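You operate a simulated robot arm through the tools that you are given. There is no shell and no other tool.

You are at the controls of a simulated robot arm. One attempt, no reset.

Task
Dust the green drawer box top, then polish a patch on it with the pink pad.
Fine: use the orange dust brush and the teal polish tin; lid back on, brush and pad back in their places. Set down upright: orange dust brush. A coat counts when it lies all over at full strength: go over it till it gets no stronger. What is to be rubbed or washed off counts as gone when no trace of it is left.

The check looks at the end state, three seconds after you hand in, the way a careful person would. Anything else that was tipped, shoved, dropped, spilled or broken makes it a failure. A push-on lid holds only when it is set on centred and level and pressed home; a screw cap is set on level and turned clockwise until tight.

Robot
A 7-joint arm with a two-finger parallel gripper, fixed in place. Base frame: the origin is at the foot of the arm, x ahead of it, y to its left, z up; the work surface is at about z = 780. Readings come in mm, rad, newtons and seconds.
With the tool pointing down near the work surface it reaches from about 300 to 700 mm from the base axis. Its first joint turns from -1.152 to 1.152 rad. Payload 1.57 kg.
The tool frame sits at the grasp point between the pads (the TCP): z along the fingers, y along the line on which they close. The tips reach 30 mm beyond it. Largest opening 110 mm; finger width 24, thickness 12; the body of the gripper, 48 by 112 mm, starts 78 mm behind the TCP.
Orientation is told as [roll, pitch, yaw] about the base's x, y, z axes, in that order, counted from this pose: with the fingers straight down and closing along the base's y, the tool's x points along the base's -x, its y along +y and its z along -z.

Tools
- The arm moves only by the tool arm_command. Its argument "rows" is one flat list of numbers, 7 for each row, row after row: the shift along the tool's x, y, z in mm, then the turn, a rotation vector about the tool's x, y, z in rad, then the closure, from 0 (fully open) to 1 (shut). In form: [dx, dy, dz, wx, wy, wz, jaw, dx, dy, dz, wx, wy, wz, jaw, ...]. A call has 1 to 20 rows; each row shifts and turns the commanded pose from where the row before left it, along the tool's axes as they then stand. A row lasts 0.2 s, in which the tool goes at most 50 mm and 0.15 rad; a call with a longer step from one row to the next is refused whole, and so is a gripper value outside its range. A pose out of reach is approached as far as the arm can. The call stops where the force on the tool passes 50 N (or 10 N more than at its start, if that is more) or the arm is blocked; 0.2 s more then pass. The fingers move at their own pace (about 108 mm/s each) and stop on an object; they squeeze with about 30 N. The grip force told is the motor's: it shows also when the fingers shut on nothing. Time passes only in rows, and 0.2 s behind the last, so rows that do not move let the fingers close. It gives the time, the measured TCP pose, the force on the tool (base axes), the opening and the grip force at its end, in the units of the frame above (readings bear some noise), with the torque about the TCP (base axes, N m) and any sound that the robot's microphone picked up.
- Cameras (640 x 400 px; columns grow to the right, rows downward): "scene" is fixed at [171.6, -396, 1409.8]; the picture's right is [0.73, -0.69, 0.00], its down [-0.35, -0.38, -0.86] and it looks along [0.59, 0.62, -0.52] (base axes); focal length 342 px, centre (320, 200). "wrist" rides on the gripper at [70, 16, -141] in the tool frame; the picture's right is [-0.23, 0.97, 0.00], its down [-0.86, -0.20, -0.48] and it looks along [-0.47, -0.11, 0.88] (tool axes); focal length 222 px, centre (320, 200). There is no depth. A picture from a camera that has moved, and an enlarged one, comes with that camera's place and axes in the base frame and with its lens.
- snapshot(camera): a new picture of that camera. It takes no simulated time.
- enlarge(camera, box): a new picture of the part [left, top, right, bottom] of that camera's present view, enlarged. It takes no simulated time.
- finish_job(): hands the job in; it is judged then, once.

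Nothing tells you positions but the pictures and the camera data. Unless the task says otherwise, let go and move clear before handing in.

The tools are called after "Emit:" as name(argument=value, ...) on one line, values as JSON. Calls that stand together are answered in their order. arm_command: Moves the arm, as the interface text tells. Its arguments: {"type":"object","properties":{"rows":{"type":"array"}},"required":["rows"]} The other tools are called the same way: snapshot (camera) takes a picture; enlarge (camera, box) takes an enlarged picture of a part of a camera's view; finish_job () hands the job in.

At the start:

```text
t: 0.0
ee_pos: [475.8, -30.6, 1204.1]
ee_rot: [0.0, -0.002, 0.001]
contact_force: [-0.4, -0.8, -0.5]
torque: [0.01, 0.0, -0.02]
finger_gap: 110.0
grasp_force: 0.1
```

scene: 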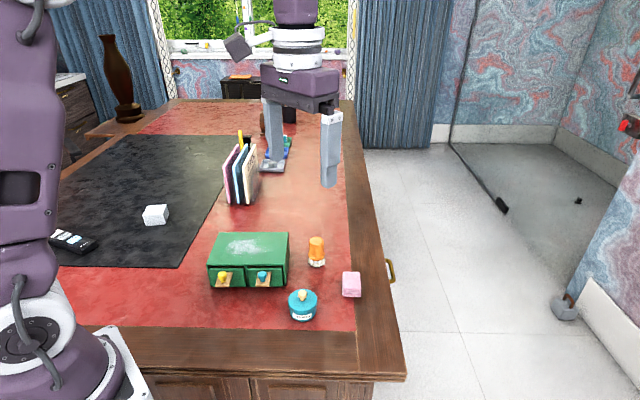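
wrist: 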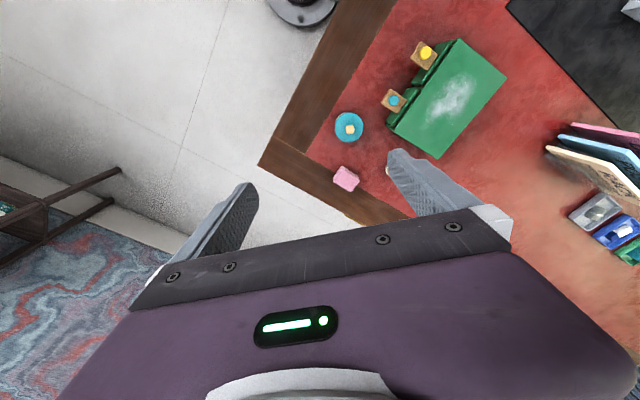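

I see a green drawer box with a dusty patch on top, an orange brush, a teal tin and a pink pad near the front-right corner of the table. I'll take enlarged views to locate them.

Emit:
enlarge(camera="scene", box=[190, 210, 390, 335])

Emit:
enlarge(camera="wrist", box=[300, 20, 540, 220])

```text
3.20 times, centred on (290, 272) of scene
camera zoom: at [171.6, -396.0, 1409.8], right [0.73, -0.69, 0.0], down [-0.35, -0.38, -0.86], along [0.59, 0.62, -0.52], focal length 1093 px, centre (416, -32)
```

zoom: 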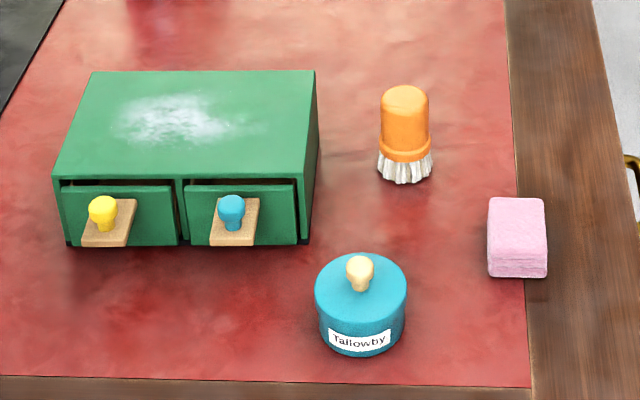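

```text
2.00 times, centred on (420, 120) of wrist
camera zoom: at [404.8, -13.5, 1346.1], right [0.23, 0.97, 0.0], down [0.86, -0.2, 0.48], along [0.47, -0.11, -0.88], focal length 444 px, centre (120, 360)
```

zoom: 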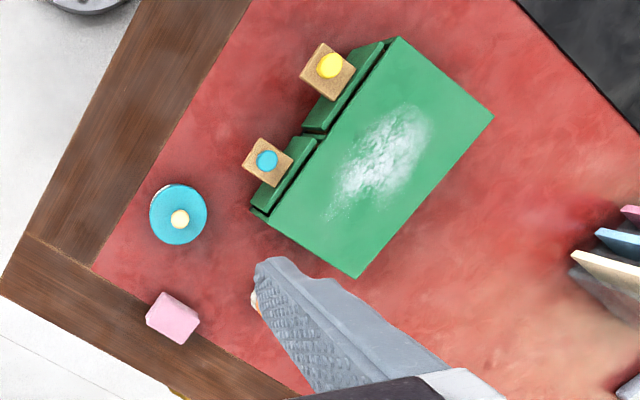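

The layout is yawed about 45° from the base axes. My estimates are brush (652,120), tin (516,25), pad (645,-8), and box top centre (516,227) at z≈846. I'll move above the brush first and look again.

Emit:
arm_command(rows=[-25.2, 21.5, 29.1, 0, 0, 0, 0, -25.2, 21.5, 29.1, 0, 0, 0, 0, -25.2, 21.5, 29.1, 0, 0, 0, 0, -25.2, 21.5, 29.1, 0, 0, 0, 0, -25.2, 21.5, 29.1, 0, 0, 0, 0, -25.2, 21.5, 29.1, 0, 0, 0, 0, -25, 21.5, 29.1, 0, 0, 0, 0, 0, 0, 0, 0, 0, 0, 0])

Emit:
snapshot(camera="wrist")

Emit:
snapshot(camera="scene")

```text
t: 1.8
ee_pos: [650.5, 119.4, 1001.8]
ee_rot: [0.0, 0.0, 0.001]
contact_force: [-0.3, -0.1, 0.2]
torque: [0.01, 0.0, -0.04]
finger_gap: 110.3
grasp_force: 0.0
```

```text
taken
camera wrist: at [580.9, 135.6, 1144.2], right [0.23, 0.97, 0.0], down [0.86, -0.2, 0.48], along [0.47, -0.11, -0.88], focal length 222 px, centre (320, 200)
```

wrist: 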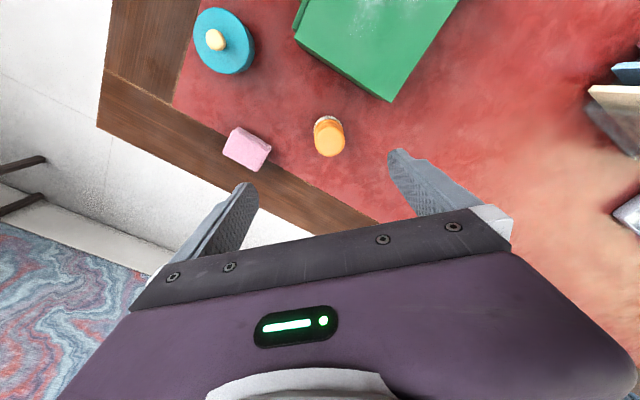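

```text
taken
```

scene: 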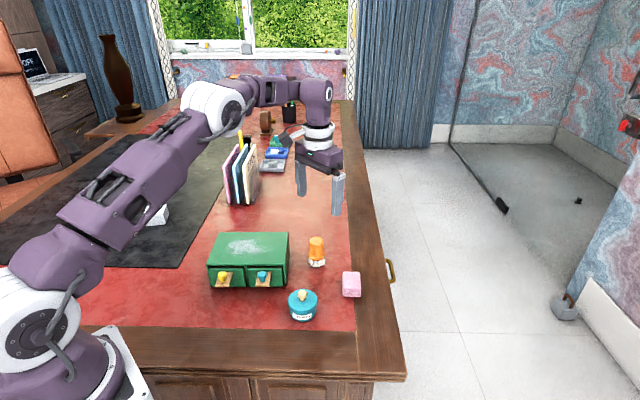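

The brush lies under the gripper at about (651,127). I'll descend partway with a small y correction and check again.

Emit:
arm_command(rows=[0, 6, 40, 0, 0, 0, 0, 0, 0, 40, 0, 0, 0, 0, 0, 0, 0, 0, 0, 0, 0])

Emit:
snapshot(camera="wrist")

Emit:
enlarge(camera="scene", box=[260, 160, 380, 280])

```text
t: 2.6
ee_pos: [650.9, 123.7, 921.9]
ee_rot: [-0.001, 0.0, 0.001]
contact_force: [0.8, 0.0, -0.4]
torque: [-0.03, -0.02, -0.01]
finger_gap: 110.0
grasp_force: 0.1
```

```text
taken
camera wrist: at [579.8, 140.4, 1063.7], right [0.23, 0.97, 0.0], down [0.85, -0.2, 0.48], along [0.47, -0.11, -0.88], focal length 222 px, centre (320, 200)
```

wrist: 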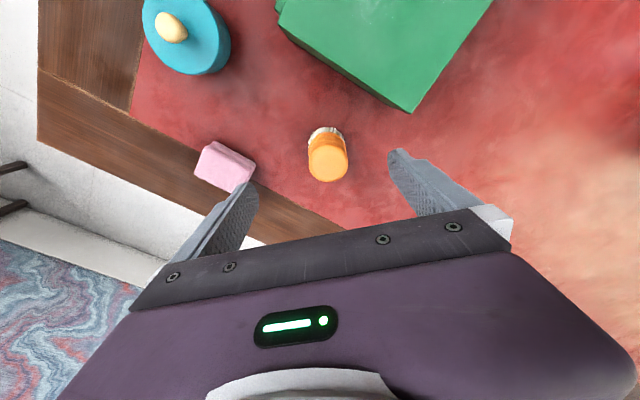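

```text
3.33 times, centred on (320, 220) of scene
camera zoom: at [171.6, -396.0, 1409.8], right [0.73, -0.69, 0.0], down [-0.35, -0.38, -0.86], along [0.59, 0.62, -0.52], focal length 1138 px, centre (320, 133)
```

zoom: 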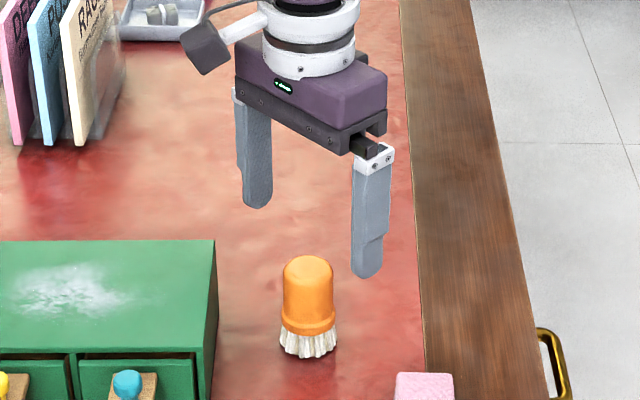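

The brush top is at about (653,128,850), so I'll centre there, lower the TCP to z≈841 and close on the handle.

Emit:
arm_command(rows=[-2, 4, 0, 0, 0, 0, 0.3, 0, 0, 27, 0, 0, 0, 0.3, 0, 0, 27, 0, 0, 0, 0.3, 0, 0, 27, 0, 0, 0, 0.3, 0, 0, 0, 0, 0, 0, 0.3])

Emit:
snapshot(camera="wrist")

Emit:
enlarge(camera="scene", box=[260, 160, 380, 280])

```text
t: 3.8
ee_pos: [652.6, 127.7, 841.3]
ee_rot: [0.001, 0.0, 0.001]
contact_force: [-0.1, 0.4, -0.4]
torque: [0.0, -0.02, 0.0]
finger_gap: 77.0
grasp_force: 0.0
```

```text
taken
camera wrist: at [581.6, 145.1, 982.9], right [0.23, 0.97, 0.0], down [0.85, -0.2, 0.48], along [0.47, -0.11, -0.88], focal length 222 px, centre (320, 200)
```

wrist: 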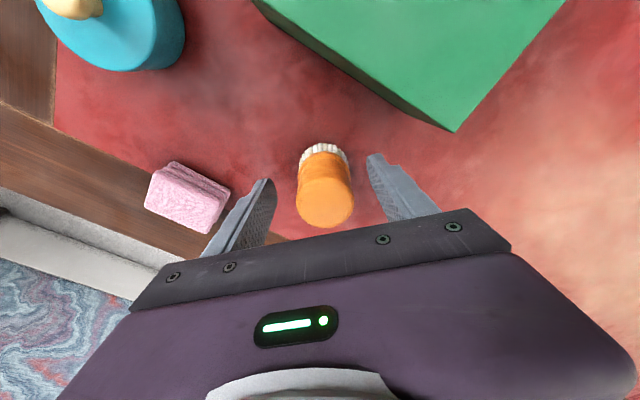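

```text
3.33 times, centred on (320, 220) of scene
camera zoom: at [171.6, -396.0, 1409.8], right [0.73, -0.69, 0.0], down [-0.35, -0.38, -0.86], along [0.59, 0.62, -0.52], focal length 1138 px, centre (320, 133)
```

zoom: 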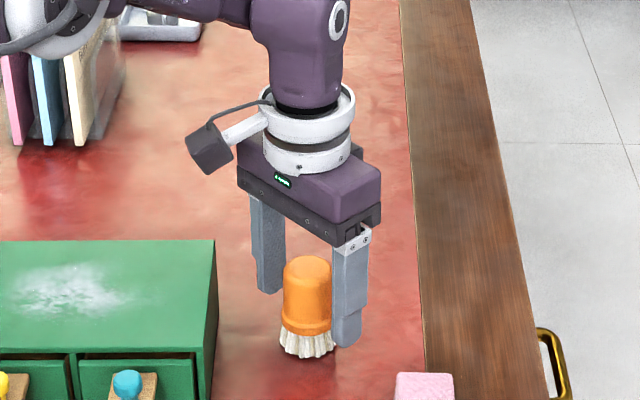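

The brush is almost centred between the fingers. I'll make a small correction and close.

Emit:
arm_command(rows=[-3, 3, 0, 0, 0, 0, 0.4, 0, 0, 0, 0, 0, 0, 0.5, 0, 0, 0, 0, 0, 0, 0.58, 0, 0, 0, 0, 0, 0, 0.62, 0, 0, 0, 0, 0, 0, 0.66, 0, 0, 0, 0, 0, 0, 0.7, 0, 0, 0, 0, 0, 0, 1, 0, 0, 0, 0, 0, 0, 1])

Emit:
snapshot(camera="wrist")

Emit:
enlarge(camera="scene", box=[260, 160, 380, 280])

```text
t: 5.6
ee_pos: [655.3, 132.2, 841.4]
ee_rot: [0.0, -0.001, -0.001]
contact_force: [0.8, -0.3, -0.6]
torque: [0.03, 0.01, 0.0]
finger_gap: 42.4
grasp_force: 30.2
```

```text
taken
camera wrist: at [585.2, 148.7, 983.4], right [0.23, 0.97, 0.0], down [0.86, -0.2, 0.48], along [0.47, -0.11, -0.88], focal length 222 px, centre (320, 200)
```

wrist: 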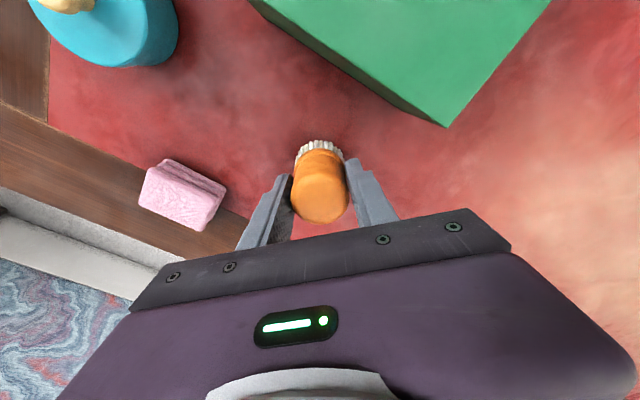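

```text
3.33 times, centred on (320, 220) of scene
camera zoom: at [171.6, -396.0, 1409.8], right [0.73, -0.69, 0.0], down [-0.35, -0.38, -0.86], along [0.59, 0.62, -0.52], focal length 1138 px, centre (320, 133)
```

zoom: 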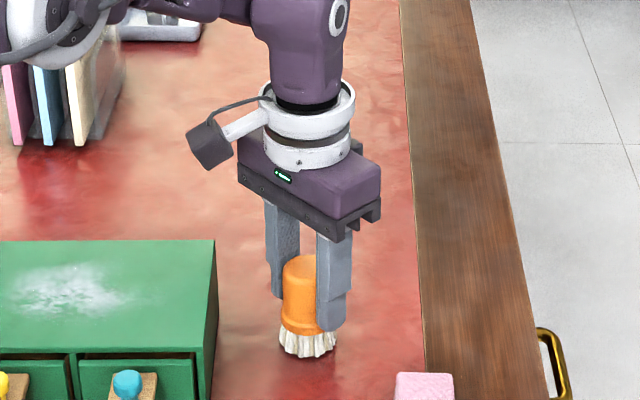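

The brush is gripped at TCP (655.3,132.2,841.4), which I'll use as its return place. Now I'll lift it and carry it over the box.

Emit:
arm_command(rows=[0, 0, 20, 0, 0, 0, 1, 0, 0, -40, 0, 0, 0, 1, 0, 0, -40, 0, 0, 0, 1, 0, 0, -40, 0, 0, 0, 1, 0, 0, -20, 0, 0, 0, 1, 0, 0, 0, 0, 0, 0, 1])

```text
t: 7.0
ee_pos: [656.1, 133.4, 960.6]
ee_rot: [0.001, -0.001, 0.0]
contact_force: [-0.2, 0.9, -1.8]
torque: [0.02, 0.03, 0.04]
finger_gap: 43.3
grasp_force: 30.5
```

My first row there went down instead of up, so I'll check how the brush now sits in the grip.

Emit:
snapshot(camera="wrist")

Emit:
enlarge(camera="scene", box=[240, 120, 380, 260])

```text
taken
camera wrist: at [585.0, 151.1, 1103.7], right [0.23, 0.97, 0.0], down [0.86, -0.2, 0.48], along [0.47, -0.11, -0.88], focal length 222 px, centre (320, 200)
```

wrist: 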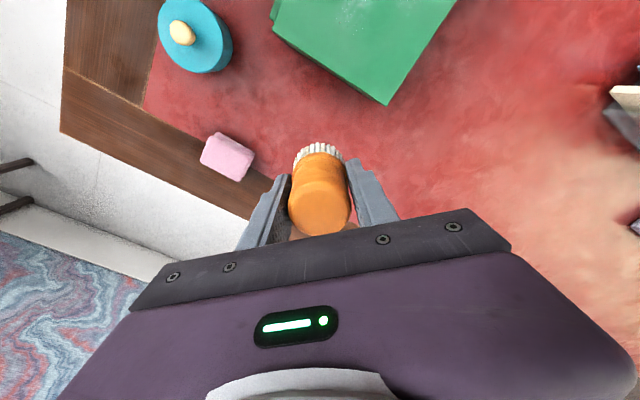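

```text
2.86 times, centred on (310, 190) of scene
camera zoom: at [171.6, -396.0, 1409.8], right [0.73, -0.69, 0.0], down [-0.35, -0.38, -0.86], along [0.59, 0.62, -0.52], focal length 976 px, centre (349, 229)
```

zoom: 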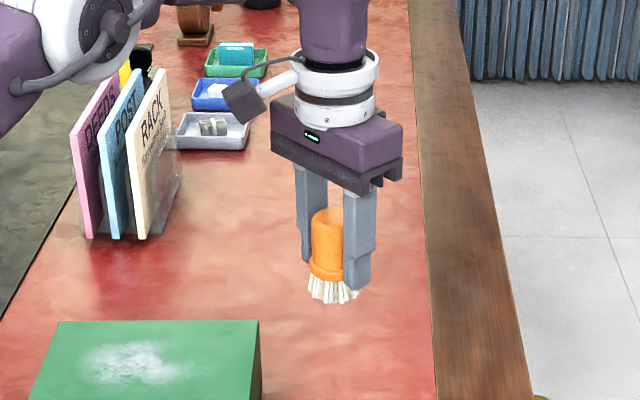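

Emit:
enlarge(camera="scene", box=[295, 155, 345, 195])

Emit:
enlarge(camera="wrist", box=[230, 120, 410, 250])

```text
10.00 times, centred on (320, 175) of scene
camera zoom: at [171.6, -396.0, 1409.8], right [0.73, -0.69, 0.0], down [-0.35, -0.38, -0.86], along [0.59, 0.62, -0.52], focal length 3416 px, centre (320, 450)
```

zoom: 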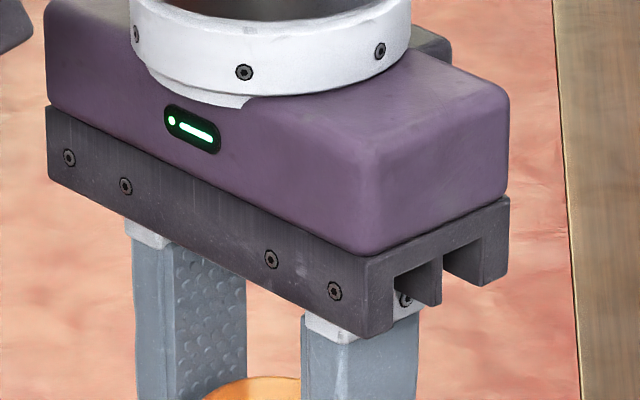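

```text
3.08 times, centred on (320, 185) of wrist
camera zoom: at [585.0, 151.1, 1103.7], right [0.23, 0.97, 0.0], down [0.86, -0.2, 0.48], along [0.47, -0.11, -0.88], focal length 684 px, centre (320, 246)
```

zoom: 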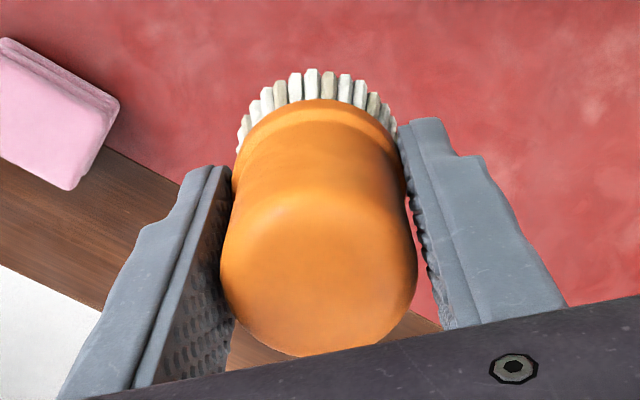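

Emit:
enlarge(camera="scene", box=[290, 185, 350, 235])

```text
8.00 times, centred on (320, 210) of scene
camera zoom: at [171.6, -396.0, 1409.8], right [0.73, -0.69, 0.0], down [-0.35, -0.38, -0.86], along [0.59, 0.62, -0.52], focal length 2732 px, centre (320, 120)
```

zoom: 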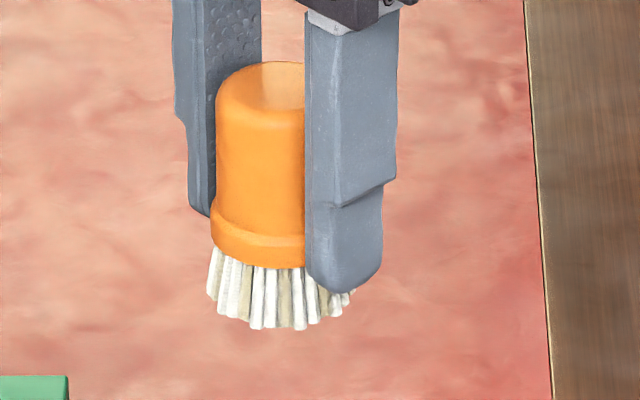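

The brush slid up about 12 mm in the grip but it's held firmly and almost upright. I'll move over the right end of the dust and look at the clearance.

Emit:
arm_command(rows=[37, 8.5, 0, 0, 0, 0, 1, 37, 8.5, 0, 0, 0, 0, 1, 37, 8.5, 0, 0, 0, 0, 1, 0, 0, 30, 0, 0, 0, 1, 0, 0, 20, 0, 0, 0, 1, 0, 0, 0, 0, 0, 0, 1])

Emit:
snapshot(camera="wrist")

Emit:
enlarge(camera="scene", box=[190, 180, 330, 300])

```text
t: 8.4
ee_pos: [543.8, 158.3, 910.1]
ee_rot: [-0.001, -0.002, 0.0]
contact_force: [0.4, 0.0, -0.9]
torque: [-0.05, -0.02, 0.02]
finger_gap: 43.1
grasp_force: 30.0
```

```text
taken
camera wrist: at [474.5, 175.6, 1051.3], right [0.23, 0.97, 0.0], down [0.85, -0.2, 0.48], along [0.47, -0.11, -0.88], focal length 222 px, centre (320, 200)
```

wrist: 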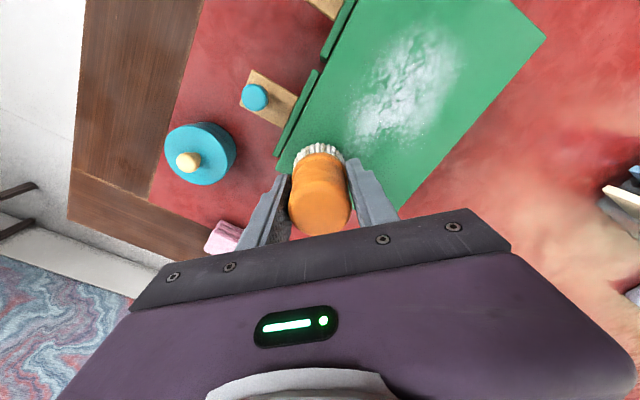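

```text
3.33 times, centred on (260, 240) of scene
camera zoom: at [171.6, -396.0, 1409.8], right [0.73, -0.69, 0.0], down [-0.35, -0.38, -0.86], along [0.59, 0.62, -0.52], focal length 1138 px, centre (520, 67)
```

zoom: 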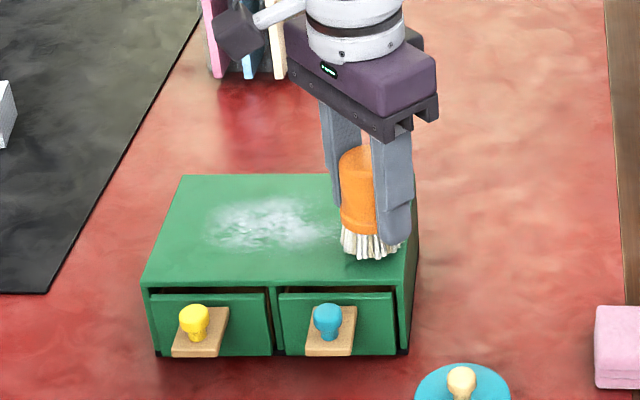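

The brush hovers over the box's right part, and the corner seen by the wrist camera confirms the box position. I'll descend in small steps to find contact.

Emit:
arm_command(rows=[0, 0, 2, 0, 0, 0, 1, 0, 0, 2, 0, 0, 0, 1, 0, 0, 2, 0, 0, 0, 1, 0, 0, 0, 0, 0, 0, 1])

Emit:
arm_command(rows=[0, 0, 2, 0, 0, 0, 1, 0, 0, 2, 0, 0, 0, 1, 0, 0, 0, 0, 0, 0, 1])

Emit:
arm_command(rows=[0, 0, 2, 0, 0, 0, 1, 0, 0, 0, 0, 0, 0, 1])

Emit:
arm_command(rows=[0, 0, 2, 0, 0, 0, 1, 0, 0, 0, 0, 0, 0, 1])

```text
t: 9.4
ee_pos: [544.8, 158.7, 902.4]
ee_rot: [0.0, 0.0, 0.001]
contact_force: [0.5, 0.2, -0.3]
torque: [0.01, 0.01, 0.01]
finger_gap: 43.0
grasp_force: 29.9
```

```text
t: 10.2
ee_pos: [544.7, 158.7, 902.0]
ee_rot: [0.0, -0.003, 0.0]
contact_force: [-2.3, -1.6, 33.1]
torque: [-0.05, 0.13, 0.0]
finger_gap: 43.4
grasp_force: 29.9
```

```text
t: 10.8
ee_pos: [546.7, 158.3, 898.3]
ee_rot: [0.0, -0.004, 0.0]
contact_force: [2.4, -2.4, 32.1]
torque: [-0.11, -0.06, 0.06]
finger_gap: 43.7
grasp_force: 29.7
```

```text
t: 11.4
ee_pos: [546.5, 157.4, 895.2]
ee_rot: [0.001, -0.001, 0.0]
contact_force: [6.9, -1.5, 32.6]
torque: [-0.06, -0.18, 0.0]
finger_gap: 43.9
grasp_force: 30.0
```

Contact was stiff: about 33 N, and the brush slipped up a little more in the grip. I'll back off to a light force before sweeping.

Emit:
arm_command(rows=[0, 0, -1.5, 0, 0, 0, 1, 0, 0, 0, 0, 0, 0, 1])

Emit:
enlarge(camera="scene", box=[190, 180, 330, 300])

Emit:
snapshot(camera="wrist")

```text
t: 12.0
ee_pos: [545.4, 158.4, 894.1]
ee_rot: [-0.001, 0.001, 0.0]
contact_force: [6.6, -0.7, 14.0]
torque: [0.03, -0.39, -0.02]
finger_gap: 43.9
grasp_force: 29.9
```

```text
3.33 times, centred on (260, 240) of scene
camera zoom: at [171.5, -396.1, 1409.8], right [0.73, -0.69, 0.0], down [-0.35, -0.38, -0.86], along [0.59, 0.62, -0.52], focal length 1138 px, centre (520, 67)
```

zoom: 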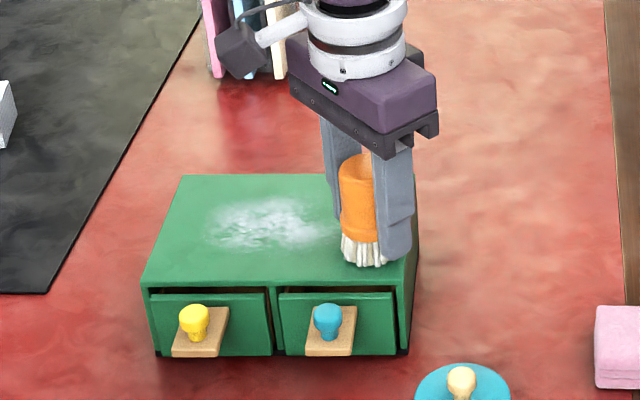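

```text
taken
camera wrist: at [474.3, 175.8, 1038.3], right [0.23, 0.97, 0.0], down [0.86, -0.2, 0.48], along [0.46, -0.11, -0.88], focal length 222 px, centre (320, 200)
```

wrist: 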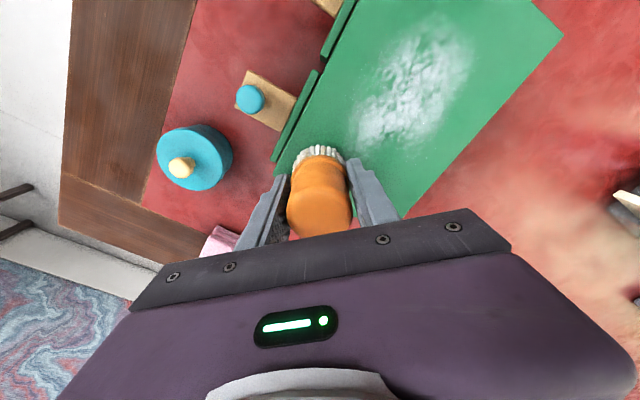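

The force is down to 14 N and the box hasn't moved. I'll lift about 0.8 mm more and try a short sweep along the box's length.

Emit:
arm_command(rows=[0, 0, -0.7, 0, 0, 0, 1, 10.9, 10.3, 0, 0, 0, 0, 1, 10.9, 10.3, 0, 0, 0, 0, 1, 10.9, 10.3, 0, 0, 0, 0, 1, 10.9, 10.3, 0, 0, 0, 0, 1])

Emit:
enlarge(camera="scene", box=[190, 180, 330, 300])

Emit:
snapshot(camera="wrist")

```text
t: 13.2
ee_pos: [500.6, 198.6, 897.6]
ee_rot: [-0.002, 0.003, 0.001]
contact_force: [0.2, -0.7, -1.2]
torque: [0.01, -0.01, -0.01]
finger_gap: 44.0
grasp_force: 30.2
```

```text
3.33 times, centred on (260, 240) of scene
camera zoom: at [171.6, -396.0, 1409.8], right [0.73, -0.69, 0.0], down [-0.35, -0.38, -0.86], along [0.59, 0.62, -0.52], focal length 1138 px, centre (520, 67)
```

zoom: 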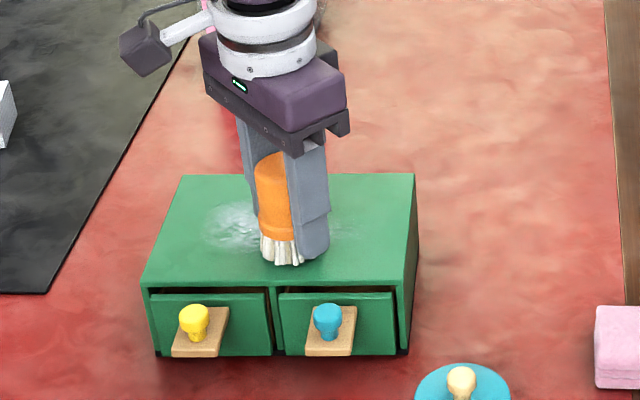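

```text
taken
camera wrist: at [430.8, 216.7, 1039.7], right [0.23, 0.97, 0.0], down [0.85, -0.2, 0.48], along [0.47, -0.11, -0.88], focal length 222 px, centre (320, 200)
```

wrist: 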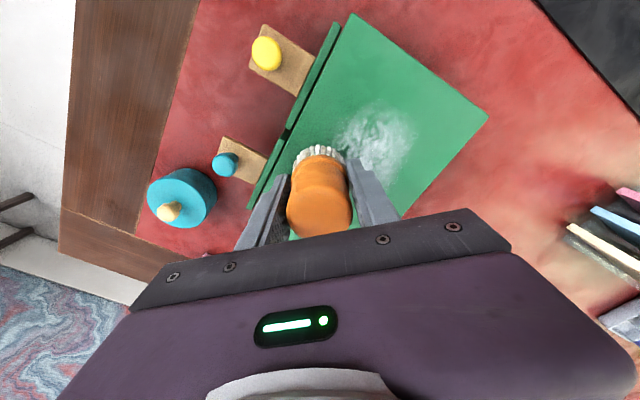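

Contact was lost at the end of that sweep. I'll lower slightly at this spot and read the force.

Emit:
arm_command(rows=[0, 0, 1, 0, 0, 0, 1, 0, 0, 0, 0, 0, 0, 1])

```text
t: 13.8
ee_pos: [501.9, 199.6, 896.3]
ee_rot: [0.001, 0.0, 0.001]
contact_force: [-0.8, -0.9, -1.1]
torque: [0.03, 0.02, 0.0]
finger_gap: 43.9
grasp_force: 29.9
```

Emit:
arm_command(rows=[0, 0, 1, 0, 0, 0, 1, 0, 0, 0, 0, 0, 0, 1])

```text
t: 14.4
ee_pos: [502.1, 199.4, 896.3]
ee_rot: [0.0, 0.0, 0.0]
contact_force: [-1.8, -0.3, 5.7]
torque: [-0.01, 0.06, 0.02]
finger_gap: 44.0
grasp_force: 29.3
```

Contact force is now about 7 N, so I'll keep this level and sweep on to the left end.

Emit:
arm_command(rows=[13.6, 12.9, 0, 0, 0, 0, 1, 13.6, 12.9, 0, 0, 0, 0, 1, 13.6, 12.9, 0, 0, 0, 0, 1, 13.6, 12.9, 0, 0, 0, 0, 1])

Emit:
enlarge(camera="scene", box=[190, 180, 330, 300])

```text
t: 15.4
ee_pos: [447.2, 249.9, 895.2]
ee_rot: [0.001, -0.003, 0.0]
contact_force: [7.3, -5.5, 20.3]
torque: [-0.22, -0.2, 0.05]
finger_gap: 44.0
grasp_force: 30.3
```

```text
3.33 times, centred on (260, 240) of scene
camera zoom: at [171.5, -396.3, 1409.8], right [0.73, -0.69, 0.0], down [-0.35, -0.38, -0.86], along [0.59, 0.62, -0.52], focal length 1138 px, centre (520, 67)
```

zoom: 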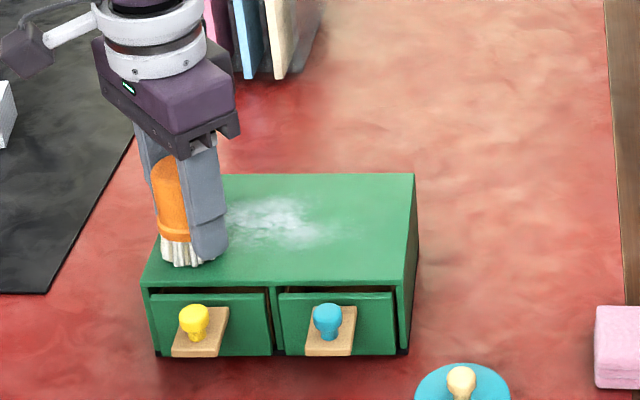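

The front lane is clearing and the box has stayed put. Next I'll shift back one lane and sweep to the right.

Emit:
arm_command(rows=[0, 0, -0.6, 0, 0, 0, 1, -8.5, 9.5, 0, 0, 0, 0, 1, -8.5, 9.5, 0, 0, 0, 0, 1, -14, -13.2, 0, 0, 0, 0, 1, -14, -13.2, 0, 0, 0, 0, 1, -14, -13.2, 0, 0, 0, 0, 1, -14, -13.2, 0, 0, 0, 0, 1])

Emit:
enlarge(camera="scene", box=[190, 180, 330, 300])

```text
t: 17.0
ee_pos: [521.7, 217.4, 895.0]
ee_rot: [-0.001, 0.0, -0.001]
contact_force: [-3.4, 3.8, 11.3]
torque: [0.15, 0.1, -0.01]
finger_gap: 43.9
grasp_force: 30.3
```

```text
3.33 times, centred on (260, 240) of scene
camera zoom: at [171.3, -396.0, 1409.9], right [0.73, -0.69, 0.0], down [-0.35, -0.38, -0.86], along [0.59, 0.62, -0.52], focal length 1138 px, centre (520, 67)
```

zoom: 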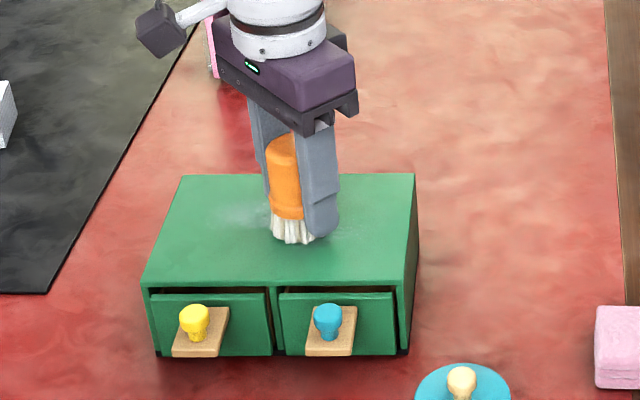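

The dust comes off well. I'll continue to the right end, shift one lane back, and sweep left.

Emit:
arm_command(rows=[-14, -13.2, 0, 0, 0, 0, 1, -14, -13.2, 0, 0, 0, 0, 1, -14, -13.2, 0, 0, 0, 0, 1, -9, 9.5, 0, 0, 0, 0, 1, -9, 9.5, 0, 0, 0, 0, 1])

Emit:
snapshot(camera="wrist")

```text
t: 18.2
ee_pos: [582.6, 195.4, 895.4]
ee_rot: [-0.003, 0.001, 0.001]
contact_force: [0.5, -1.6, 5.8]
torque: [-0.05, 0.02, 0.01]
finger_gap: 43.8
grasp_force: 29.9
```

```text
taken
camera wrist: at [511.8, 213.0, 1038.1], right [0.23, 0.97, 0.0], down [0.85, -0.2, 0.48], along [0.47, -0.11, -0.88], focal length 222 px, centre (320, 200)
```

wrist: 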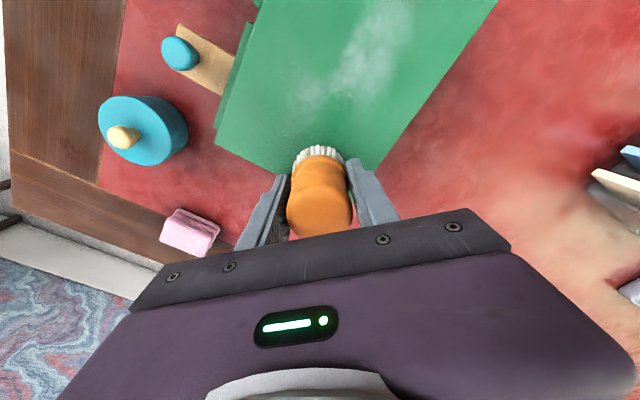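

There's still dust on the back half of the top. I'll sweep left along this back lane.

Emit:
arm_command(rows=[14.3, 13.5, 0.3, 0, 0, 0, 1, 14.3, 13.5, 0, 0, 0, 0, 1, 14.3, 13.5, 0, 0, 0, 0, 1, 14.3, 13.5, 0, 0, 0, 0, 1, 14.3, 13.5, 0, 0, 0, 0, 1, 14.3, 13.5, 0, 0, 0, 0, 1, 14.3, 13.5, 0, 0, 0, 0, 1])

Emit:
enlarge(camera="scene", box=[190, 180, 330, 300])

Emit:
snapshot(camera="wrist")

```text
t: 19.8
ee_pos: [479.9, 290.2, 895.3]
ee_rot: [-0.002, 0.001, 0.0]
contact_force: [1.0, -0.2, 0.2]
torque: [-0.02, -0.03, 0.01]
finger_gap: 44.0
grasp_force: 30.0
```

```text
3.33 times, centred on (260, 240) of scene
camera zoom: at [171.6, -396.0, 1409.8], right [0.73, -0.69, 0.0], down [-0.35, -0.38, -0.86], along [0.59, 0.62, -0.52], focal length 1138 px, centre (520, 67)
```

zoom: 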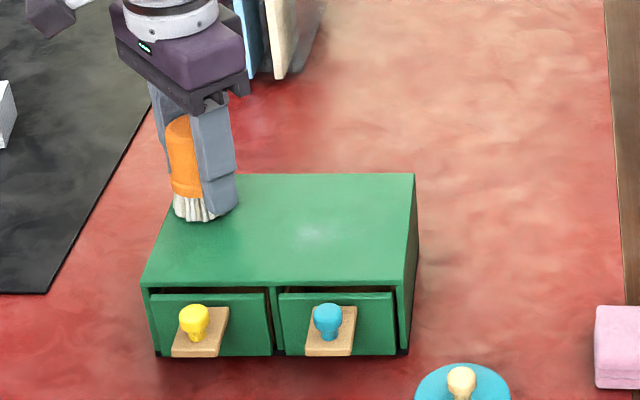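

```text
taken
camera wrist: at [409.9, 307.9, 1038.3], right [0.23, 0.97, 0.0], down [0.86, -0.2, 0.48], along [0.46, -0.11, -0.88], focal length 222 px, centre (320, 200)
```

wrist: 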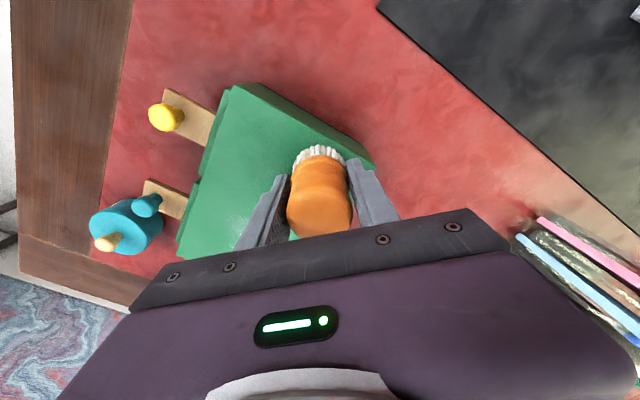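

Most of the dust is gone. I'll zoom in on what remains.

Emit:
enlarge(camera="scene", box=[205, 228, 295, 275])

```text
7.11 times, centred on (250, 252) of scene
camera zoom: at [171.6, -396.0, 1409.8], right [0.73, -0.69, 0.0], down [-0.35, -0.38, -0.86], along [0.59, 0.62, -0.52], focal length 2429 px, centre (818, -166)
```

zoom: 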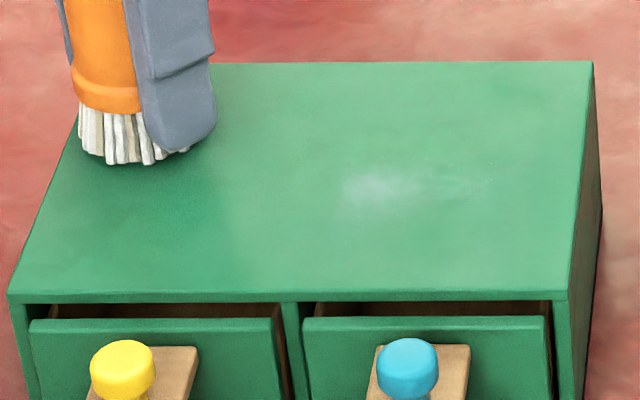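

A faint trace remains at about (528–555, 183–206). I'll shift to that lane, press a bit more, and sweep over it.

Emit:
arm_command(rows=[9.6, -10.2, 0.7, 0, 0, 0, 1, 9.6, -10.2, 0, 0, 0, 0, 1, -12.9, -12.15, 0, 0, 0, 0, 1, -12.9, -12.15, 0, 0, 0, 0, 1, -12.9, -12.15, 0, 0, 0, 0, 1])

```text
t: 21.0
ee_pos: [500.3, 234.6, 896.5]
ee_rot: [0.0, -0.001, 0.001]
contact_force: [-7.2, 6.0, 23.5]
torque: [0.27, 0.25, -0.01]
finger_gap: 44.0
grasp_force: 29.9
```

Emit:
arm_command(rows=[-12.9, -12.15, -0.5, 0, 0, 0, 1, -12.9, -12.15, 0, 0, 0, 0, 1, -12.9, -12.15, 0, 0, 0, 0, 1, -12.9, -12.15, 0, 0, 0, 0, 1, -9, -8.5, 0, 0, 0, 0, 1, 0, 0, 0, 0, 0, 0, 1])

Emit:
snapshot(camera="wrist")

Emit:
enlarge(camera="scene", box=[205, 228, 295, 275])

```text
t: 22.4
ee_pos: [561.0, 178.8, 894.9]
ee_rot: [0.0, 0.0, -0.001]
contact_force: [-4.2, 4.7, 14.8]
torque: [0.15, 0.15, 0.05]
finger_gap: 44.1
grasp_force: 30.4
```

```text
taken
camera wrist: at [489.6, 194.9, 1037.9], right [0.23, 0.97, 0.0], down [0.86, -0.2, 0.48], along [0.47, -0.11, -0.88], focal length 222 px, centre (320, 200)
```

wrist: 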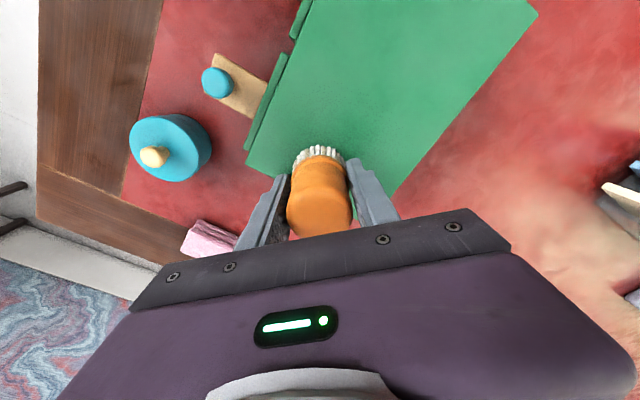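

```text
7.11 times, centred on (250, 252) of scene
camera zoom: at [171.2, -396.0, 1409.9], right [0.73, -0.69, 0.0], down [-0.35, -0.38, -0.86], along [0.59, 0.62, -0.52], focal length 2429 px, centre (818, -166)
```

zoom: 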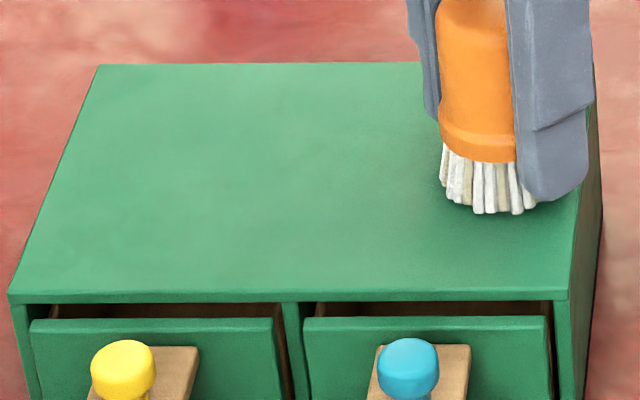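

It looks clean now. For safety against faint residue I'll do two more overlapping lanes.

Emit:
arm_command(rows=[-9.6, 10.2, 0, 0, 0, 0, 1, 12.4, 11.7, 0, 0, 0, 0, 1, 12.4, 11.7, 0, 0, 0, 0, 1, 12.4, 11.7, 0, 0, 0, 0, 1, 12.4, 11.7, 0, 0, 0, 0, 1, 12.4, 11.7, 0, 0, 0, 0, 1, 12.4, 11.7, 0, 0, 0, 0, 1, 12.4, 11.7, 0, 0, 0, 0, 1, 12.4, 11.7, 0, 0, 0, 0, 1])

```text
t: 24.4
ee_pos: [471.9, 281.8, 896.5]
ee_rot: [-0.001, -0.003, 0.001]
contact_force: [3.8, -3.5, 11.9]
torque: [-0.16, 0.01, 0.05]
finger_gap: 44.2
grasp_force: 29.8
```

Emit:
arm_command(rows=[-9, 9.5, 0, 0, 0, 0, 1, -9, 9.5, 0.3, 0, 0, 0, 1, -12.4, -11.7, 0, 0, 0, 0, 1, -12.4, -11.7, 0, 0, 0, 0, 1, -12.4, -11.7, 0, 0, 0, 0, 1, -12.4, -11.7, 0, 0, 0, 0, 1, -12.4, -11.7, 0, 0, 0, 0, 1, -12.4, -11.7, 0, 0, 0, 0, 1, -12.4, -11.7, 0, 0, 0, 0, 1, -12.4, -11.7, 0, 0, 0, 0, 1])

Emit:
enlarge(camera="scene", box=[205, 228, 295, 275])

```text
t: 26.6
ee_pos: [588.5, 206.3, 895.5]
ee_rot: [0.001, 0.0, 0.0]
contact_force: [-4.0, 2.7, 11.4]
torque: [0.19, 0.05, 0.03]
finger_gap: 44.1
grasp_force: 30.4
```

```text
7.11 times, centred on (250, 252) of scene
camera zoom: at [171.3, -396.0, 1409.9], right [0.73, -0.69, 0.0], down [-0.35, -0.38, -0.86], along [0.59, 0.62, -0.52], focal length 2429 px, centre (818, -166)
```

zoom: 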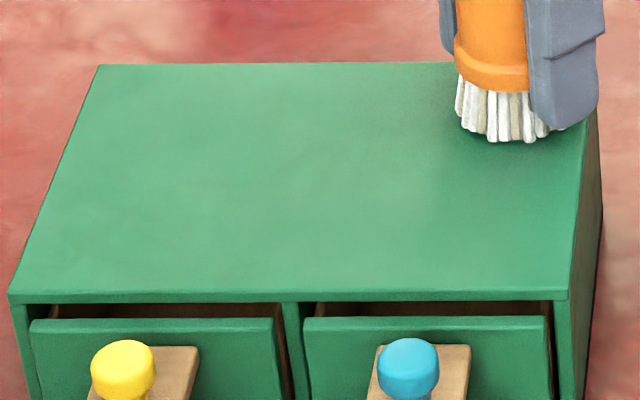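

One more front lane for full coverage.

Emit:
arm_command(rows=[11, -11.7, 0, 0, 0, 0, 1, 11, -11.7, 0, 0, 0, 0, 1, 11, -11.7, 0, 0, 0, 0, 1, 11, -11.7, 0, 0, 0, 0, 1, 12.4, 11.7, 0, 0, 0, 0, 1, 12.4, 11.7, 0, 0, 0, 0, 1, 12.4, 11.7, 0, 0, 0, 0, 1, 12.4, 11.7, 0, 0, 0, 0, 1, 12.4, 11.7, 0, 0, 0, 0, 1, 12.4, 11.7, 0, 0, 0, 0, 1, 12.4, 11.7, 0, 0, 0, 0, 1, 12.4, 11.7, 0, 0, 0, 0, 1])

Emit:
enlarge(camera="scene", box=[205, 228, 295, 275])

```text
t: 29.2
ee_pos: [443.9, 253.3, 894.5]
ee_rot: [-0.002, 0.003, 0.0]
contact_force: [-1.0, -0.3, -0.3]
torque: [-0.05, -0.01, 0.0]
finger_gap: 44.0
grasp_force: 29.9
```

```text
7.11 times, centred on (250, 252) of scene
camera zoom: at [171.6, -396.0, 1409.8], right [0.73, -0.69, 0.0], down [-0.35, -0.38, -0.86], along [0.59, 0.62, -0.52], focal length 2429 px, centre (818, -166)
```

zoom: 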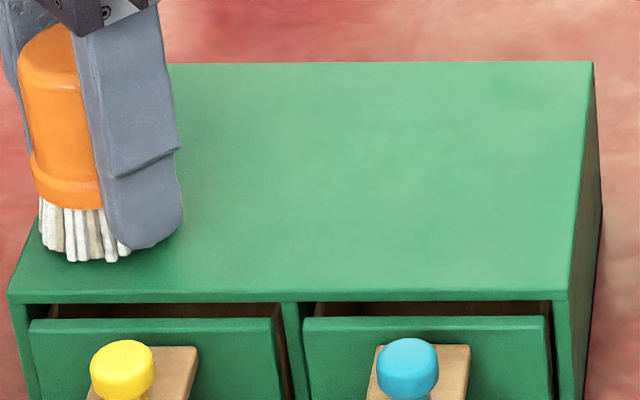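

The top is clean. I'll now lift the brush and carry it back above its original place.

Emit:
arm_command(rows=[0, 0, -35, 0, 0, 0, 1, 0, 0, -35, 0, 0, 0, 1, -35.2, -20.2, 0, 0, 0, 0, 1, -35.2, -20.2, 0, 0, 0, 0, 1, -35.2, -20.2, 0, 0, 0, 0, 1, -35.2, -20.2, 0, 0, 0, 0, 1, -35.2, -20.2, 0, 0, 0, 0, 1, -35.2, -20.2, 0, 0, 0, 0, 1, 0, 0, 0, 0, 0, 0, 1, 0, 0, 0, 0, 0, 0, 1])

Emit:
enlarge(camera="scene", box=[260, 160, 380, 280])

Emit:
enlarge(camera="scene", box=[205, 228, 295, 275])

Emit:
snapshot(camera="wrist")

```text
t: 31.4
ee_pos: [655.7, 130.9, 963.5]
ee_rot: [0.002, -0.001, 0.001]
contact_force: [0.8, -0.3, -1.2]
torque: [0.03, 0.02, 0.02]
finger_gap: 43.9
grasp_force: 29.7
```

```text
3.33 times, centred on (320, 220) of scene
camera zoom: at [171.6, -396.0, 1409.8], right [0.73, -0.69, 0.0], down [-0.35, -0.38, -0.86], along [0.59, 0.62, -0.52], focal length 1138 px, centre (320, 133)
```

zoom: 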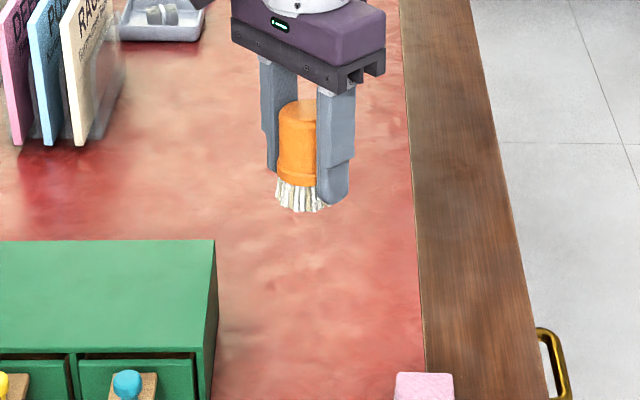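

```text
7.11 times, centred on (250, 252) of scene
camera zoom: at [171.6, -396.0, 1409.8], right [0.73, -0.69, 0.0], down [-0.35, -0.38, -0.86], along [0.59, 0.62, -0.52], focal length 2429 px, centre (818, -166)
```

zoom: 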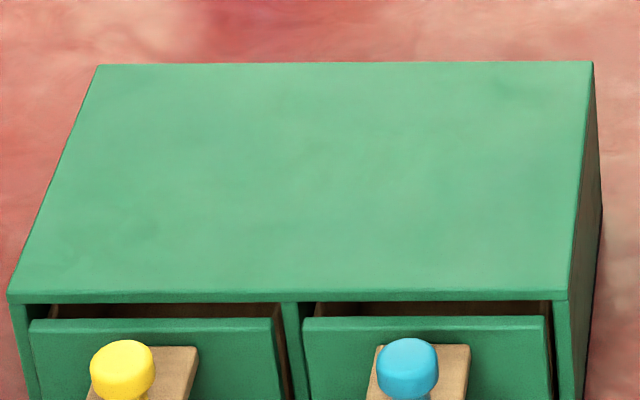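

```text
taken
camera wrist: at [585.2, 148.6, 1105.8], right [0.23, 0.97, 0.0], down [0.86, -0.2, 0.48], along [0.47, -0.11, -0.88], focal length 222 px, centre (320, 200)
```

wrist: 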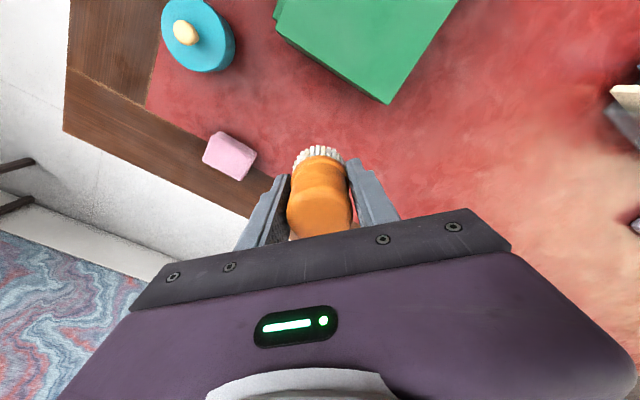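

The top is clean over its whole area. I'll lower the brush toward the table at its original spot, slowing near contact.

Emit:
arm_command(rows=[0, 1, 40, 0, 0, 0, 1, 0, 0, 40, 0, 0, 0, 1, 0, 0, 40, 0, 0, 0, 1, 0, 0, 10, 0, 0, 0, 1, 0, 0, 0, 0, 0, 0, 1])

Emit:
enlarge(camera="scene", box=[280, 210, 360, 270])

```text
t: 32.6
ee_pos: [656.0, 133.7, 833.4]
ee_rot: [-0.001, 0.0, -0.001]
contact_force: [0.6, -0.4, -1.4]
torque: [0.04, -0.02, 0.02]
finger_gap: 43.8
grasp_force: 29.7
```

```text
6.67 times, centred on (320, 240) of scene
camera zoom: at [171.6, -396.0, 1409.8], right [0.73, -0.69, 0.0], down [-0.35, -0.38, -0.86], along [0.59, 0.62, -0.52], focal length 2277 px, centre (320, -67)
```

zoom: 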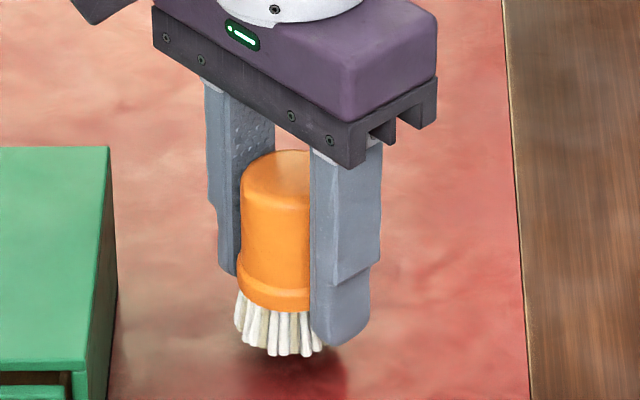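

Emit:
arm_command(rows=[0, 0, 2, 0, 0, 0, 1, 0, 0, 2, 0, 0, 0, 1, 0, 0, 0, 0, 0, 0, 1])

```text
t: 33.4
ee_pos: [655.9, 132.5, 827.9]
ee_rot: [-0.001, 0.0, 0.0]
contact_force: [-0.4, 0.4, -0.5]
torque: [0.03, 0.05, 0.0]
finger_gap: 43.7
grasp_force: 29.9
```

Emit:
arm_command(rows=[0, 0, 1.5, 0, 0, 0, 1, 0, 0, 1.5, 0, 0, 0, 1, 0, 0, 0, 0, 0, 0, 1])

```text
t: 34.2
ee_pos: [656.1, 133.9, 828.1]
ee_rot: [0.002, 0.001, 0.001]
contact_force: [0.3, -0.6, 0.0]
torque: [-0.01, 0.02, 0.01]
finger_gap: 43.9
grasp_force: 29.9
```

Emit:
arm_command(rows=[0, 0, 1, 0, 0, 0, 1, 0, 0, 0, 0, 0, 0, 1])

```text
t: 34.8
ee_pos: [655.0, 132.6, 826.8]
ee_rot: [0.001, 0.001, -0.002]
contact_force: [-0.1, -0.5, -0.5]
torque: [-0.03, 0.01, 0.04]
finger_gap: 43.9
grasp_force: 29.3
```

Emit:
arm_command(rows=[0, 0, 1, 0, 0, 0, 1, 0, 0, 0, 0, 0, 0, 1])

Emit:
enlarge(camera="scene", box=[280, 210, 360, 270])

```text
t: 35.4
ee_pos: [655.7, 132.5, 825.3]
ee_rot: [0.001, -0.001, -0.001]
contact_force: [0.9, 0.2, -0.7]
torque: [-0.02, 0.02, -0.02]
finger_gap: 43.9
grasp_force: 29.9
```

```text
6.67 times, centred on (320, 240) of scene
camera zoom: at [171.6, -396.0, 1409.8], right [0.73, -0.69, 0.0], down [-0.35, -0.38, -0.86], along [0.59, 0.62, -0.52], focal length 2277 px, centre (320, -67)
```

zoom: 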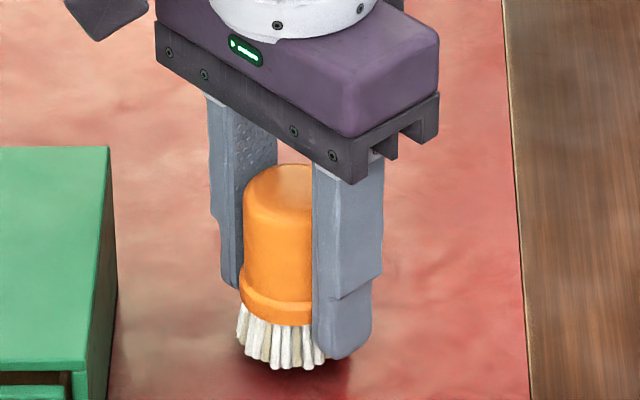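

About 5 mm remain by the picture. I'll keep going down carefully.

Emit:
arm_command(rows=[0, 0, 1.5, 0, 0, 0, 1, 0, 0, 1.5, 0, 0, 0, 1, 0, 0, 0, 0, 0, 0, 1])

```text
t: 36.2
ee_pos: [655.5, 132.8, 822.4]
ee_rot: [0.0, 0.0, -0.001]
contact_force: [-0.5, 0.1, -0.3]
torque: [-0.01, 0.01, 0.01]
finger_gap: 43.8
grasp_force: 30.3
```

Emit:
arm_command(rows=[0, 0, 1, 0, 0, 0, 1, 0, 0, 0, 0, 0, 0, 1])

```text
t: 36.8
ee_pos: [656.5, 132.4, 822.3]
ee_rot: [-0.002, 0.0, 0.0]
contact_force: [0.0, 0.2, -0.4]
torque: [0.01, -0.01, -0.01]
finger_gap: 44.1
grasp_force: 29.5
```

Emit:
arm_command(rows=[0, 0, 1, 0, 0, 0, 1, 0, 0, 0, 0, 0, 0, 1])

```text
t: 37.4
ee_pos: [655.5, 134.5, 820.1]
ee_rot: [-0.001, 0.0, 0.0]
contact_force: [-0.3, 0.4, -0.9]
torque: [-0.02, 0.0, 0.02]
finger_gap: 43.7
grasp_force: 30.1
```

Emit:
arm_command(rows=[0, 0, 1, 0, 0, 0, 1, 0, 0, 0, 0, 0, 0, 1])

```text
t: 38.0
ee_pos: [657.0, 133.3, 820.0]
ee_rot: [0.0, -0.001, 0.0]
contact_force: [-5.5, 0.3, 11.4]
torque: [0.04, 0.17, -0.01]
finger_gap: 44.0
grasp_force: 30.1
```

The brush touches the table with a light force. I'll release slowly.

Emit:
arm_command(rows=[0, 0, 0, 0, 0, 0, 0.59, 0, 0, 0, 0, 0, 0, 0.56, 0, 0, 0, 0, 0, 0, 0.5, 0, 0, 0, 0, 0, 0, 0.4, 0, 0, 0, 0, 0, 0, 0.3])

Emit:
enlarge(camera="scene", box=[280, 210, 360, 270])

Emit:
snapshot(camera="wrist")

```text
t: 39.2
ee_pos: [656.5, 132.3, 818.6]
ee_rot: [-0.002, 0.0, 0.0]
contact_force: [0.1, -0.1, 0.1]
torque: [0.01, -0.01, 0.01]
finger_gap: 76.9
grasp_force: 0.1
```

```text
6.67 times, centred on (320, 240) of scene
camera zoom: at [171.6, -396.0, 1409.8], right [0.73, -0.69, 0.0], down [-0.35, -0.38, -0.86], along [0.59, 0.62, -0.52], focal length 2277 px, centre (320, -67)
```

zoom: 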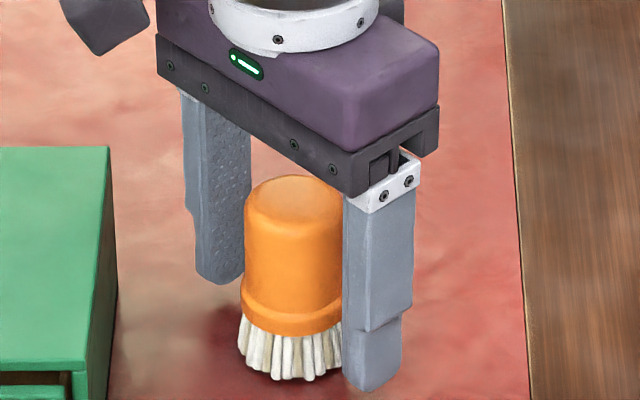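

```text
taken
camera wrist: at [585.9, 149.9, 962.2], right [0.23, 0.97, 0.0], down [0.86, -0.2, 0.48], along [0.47, -0.11, -0.88], focal length 222 px, centre (320, 200)
```

wrist: 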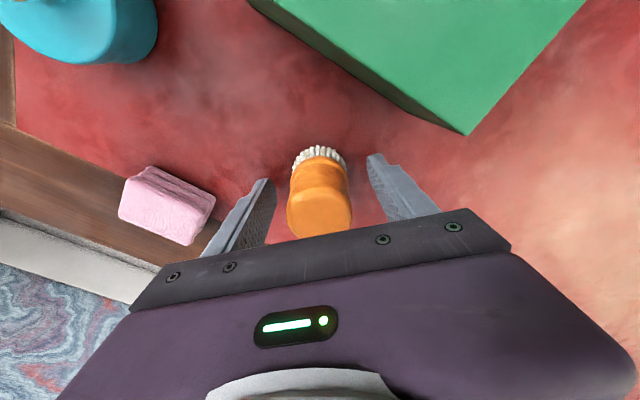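

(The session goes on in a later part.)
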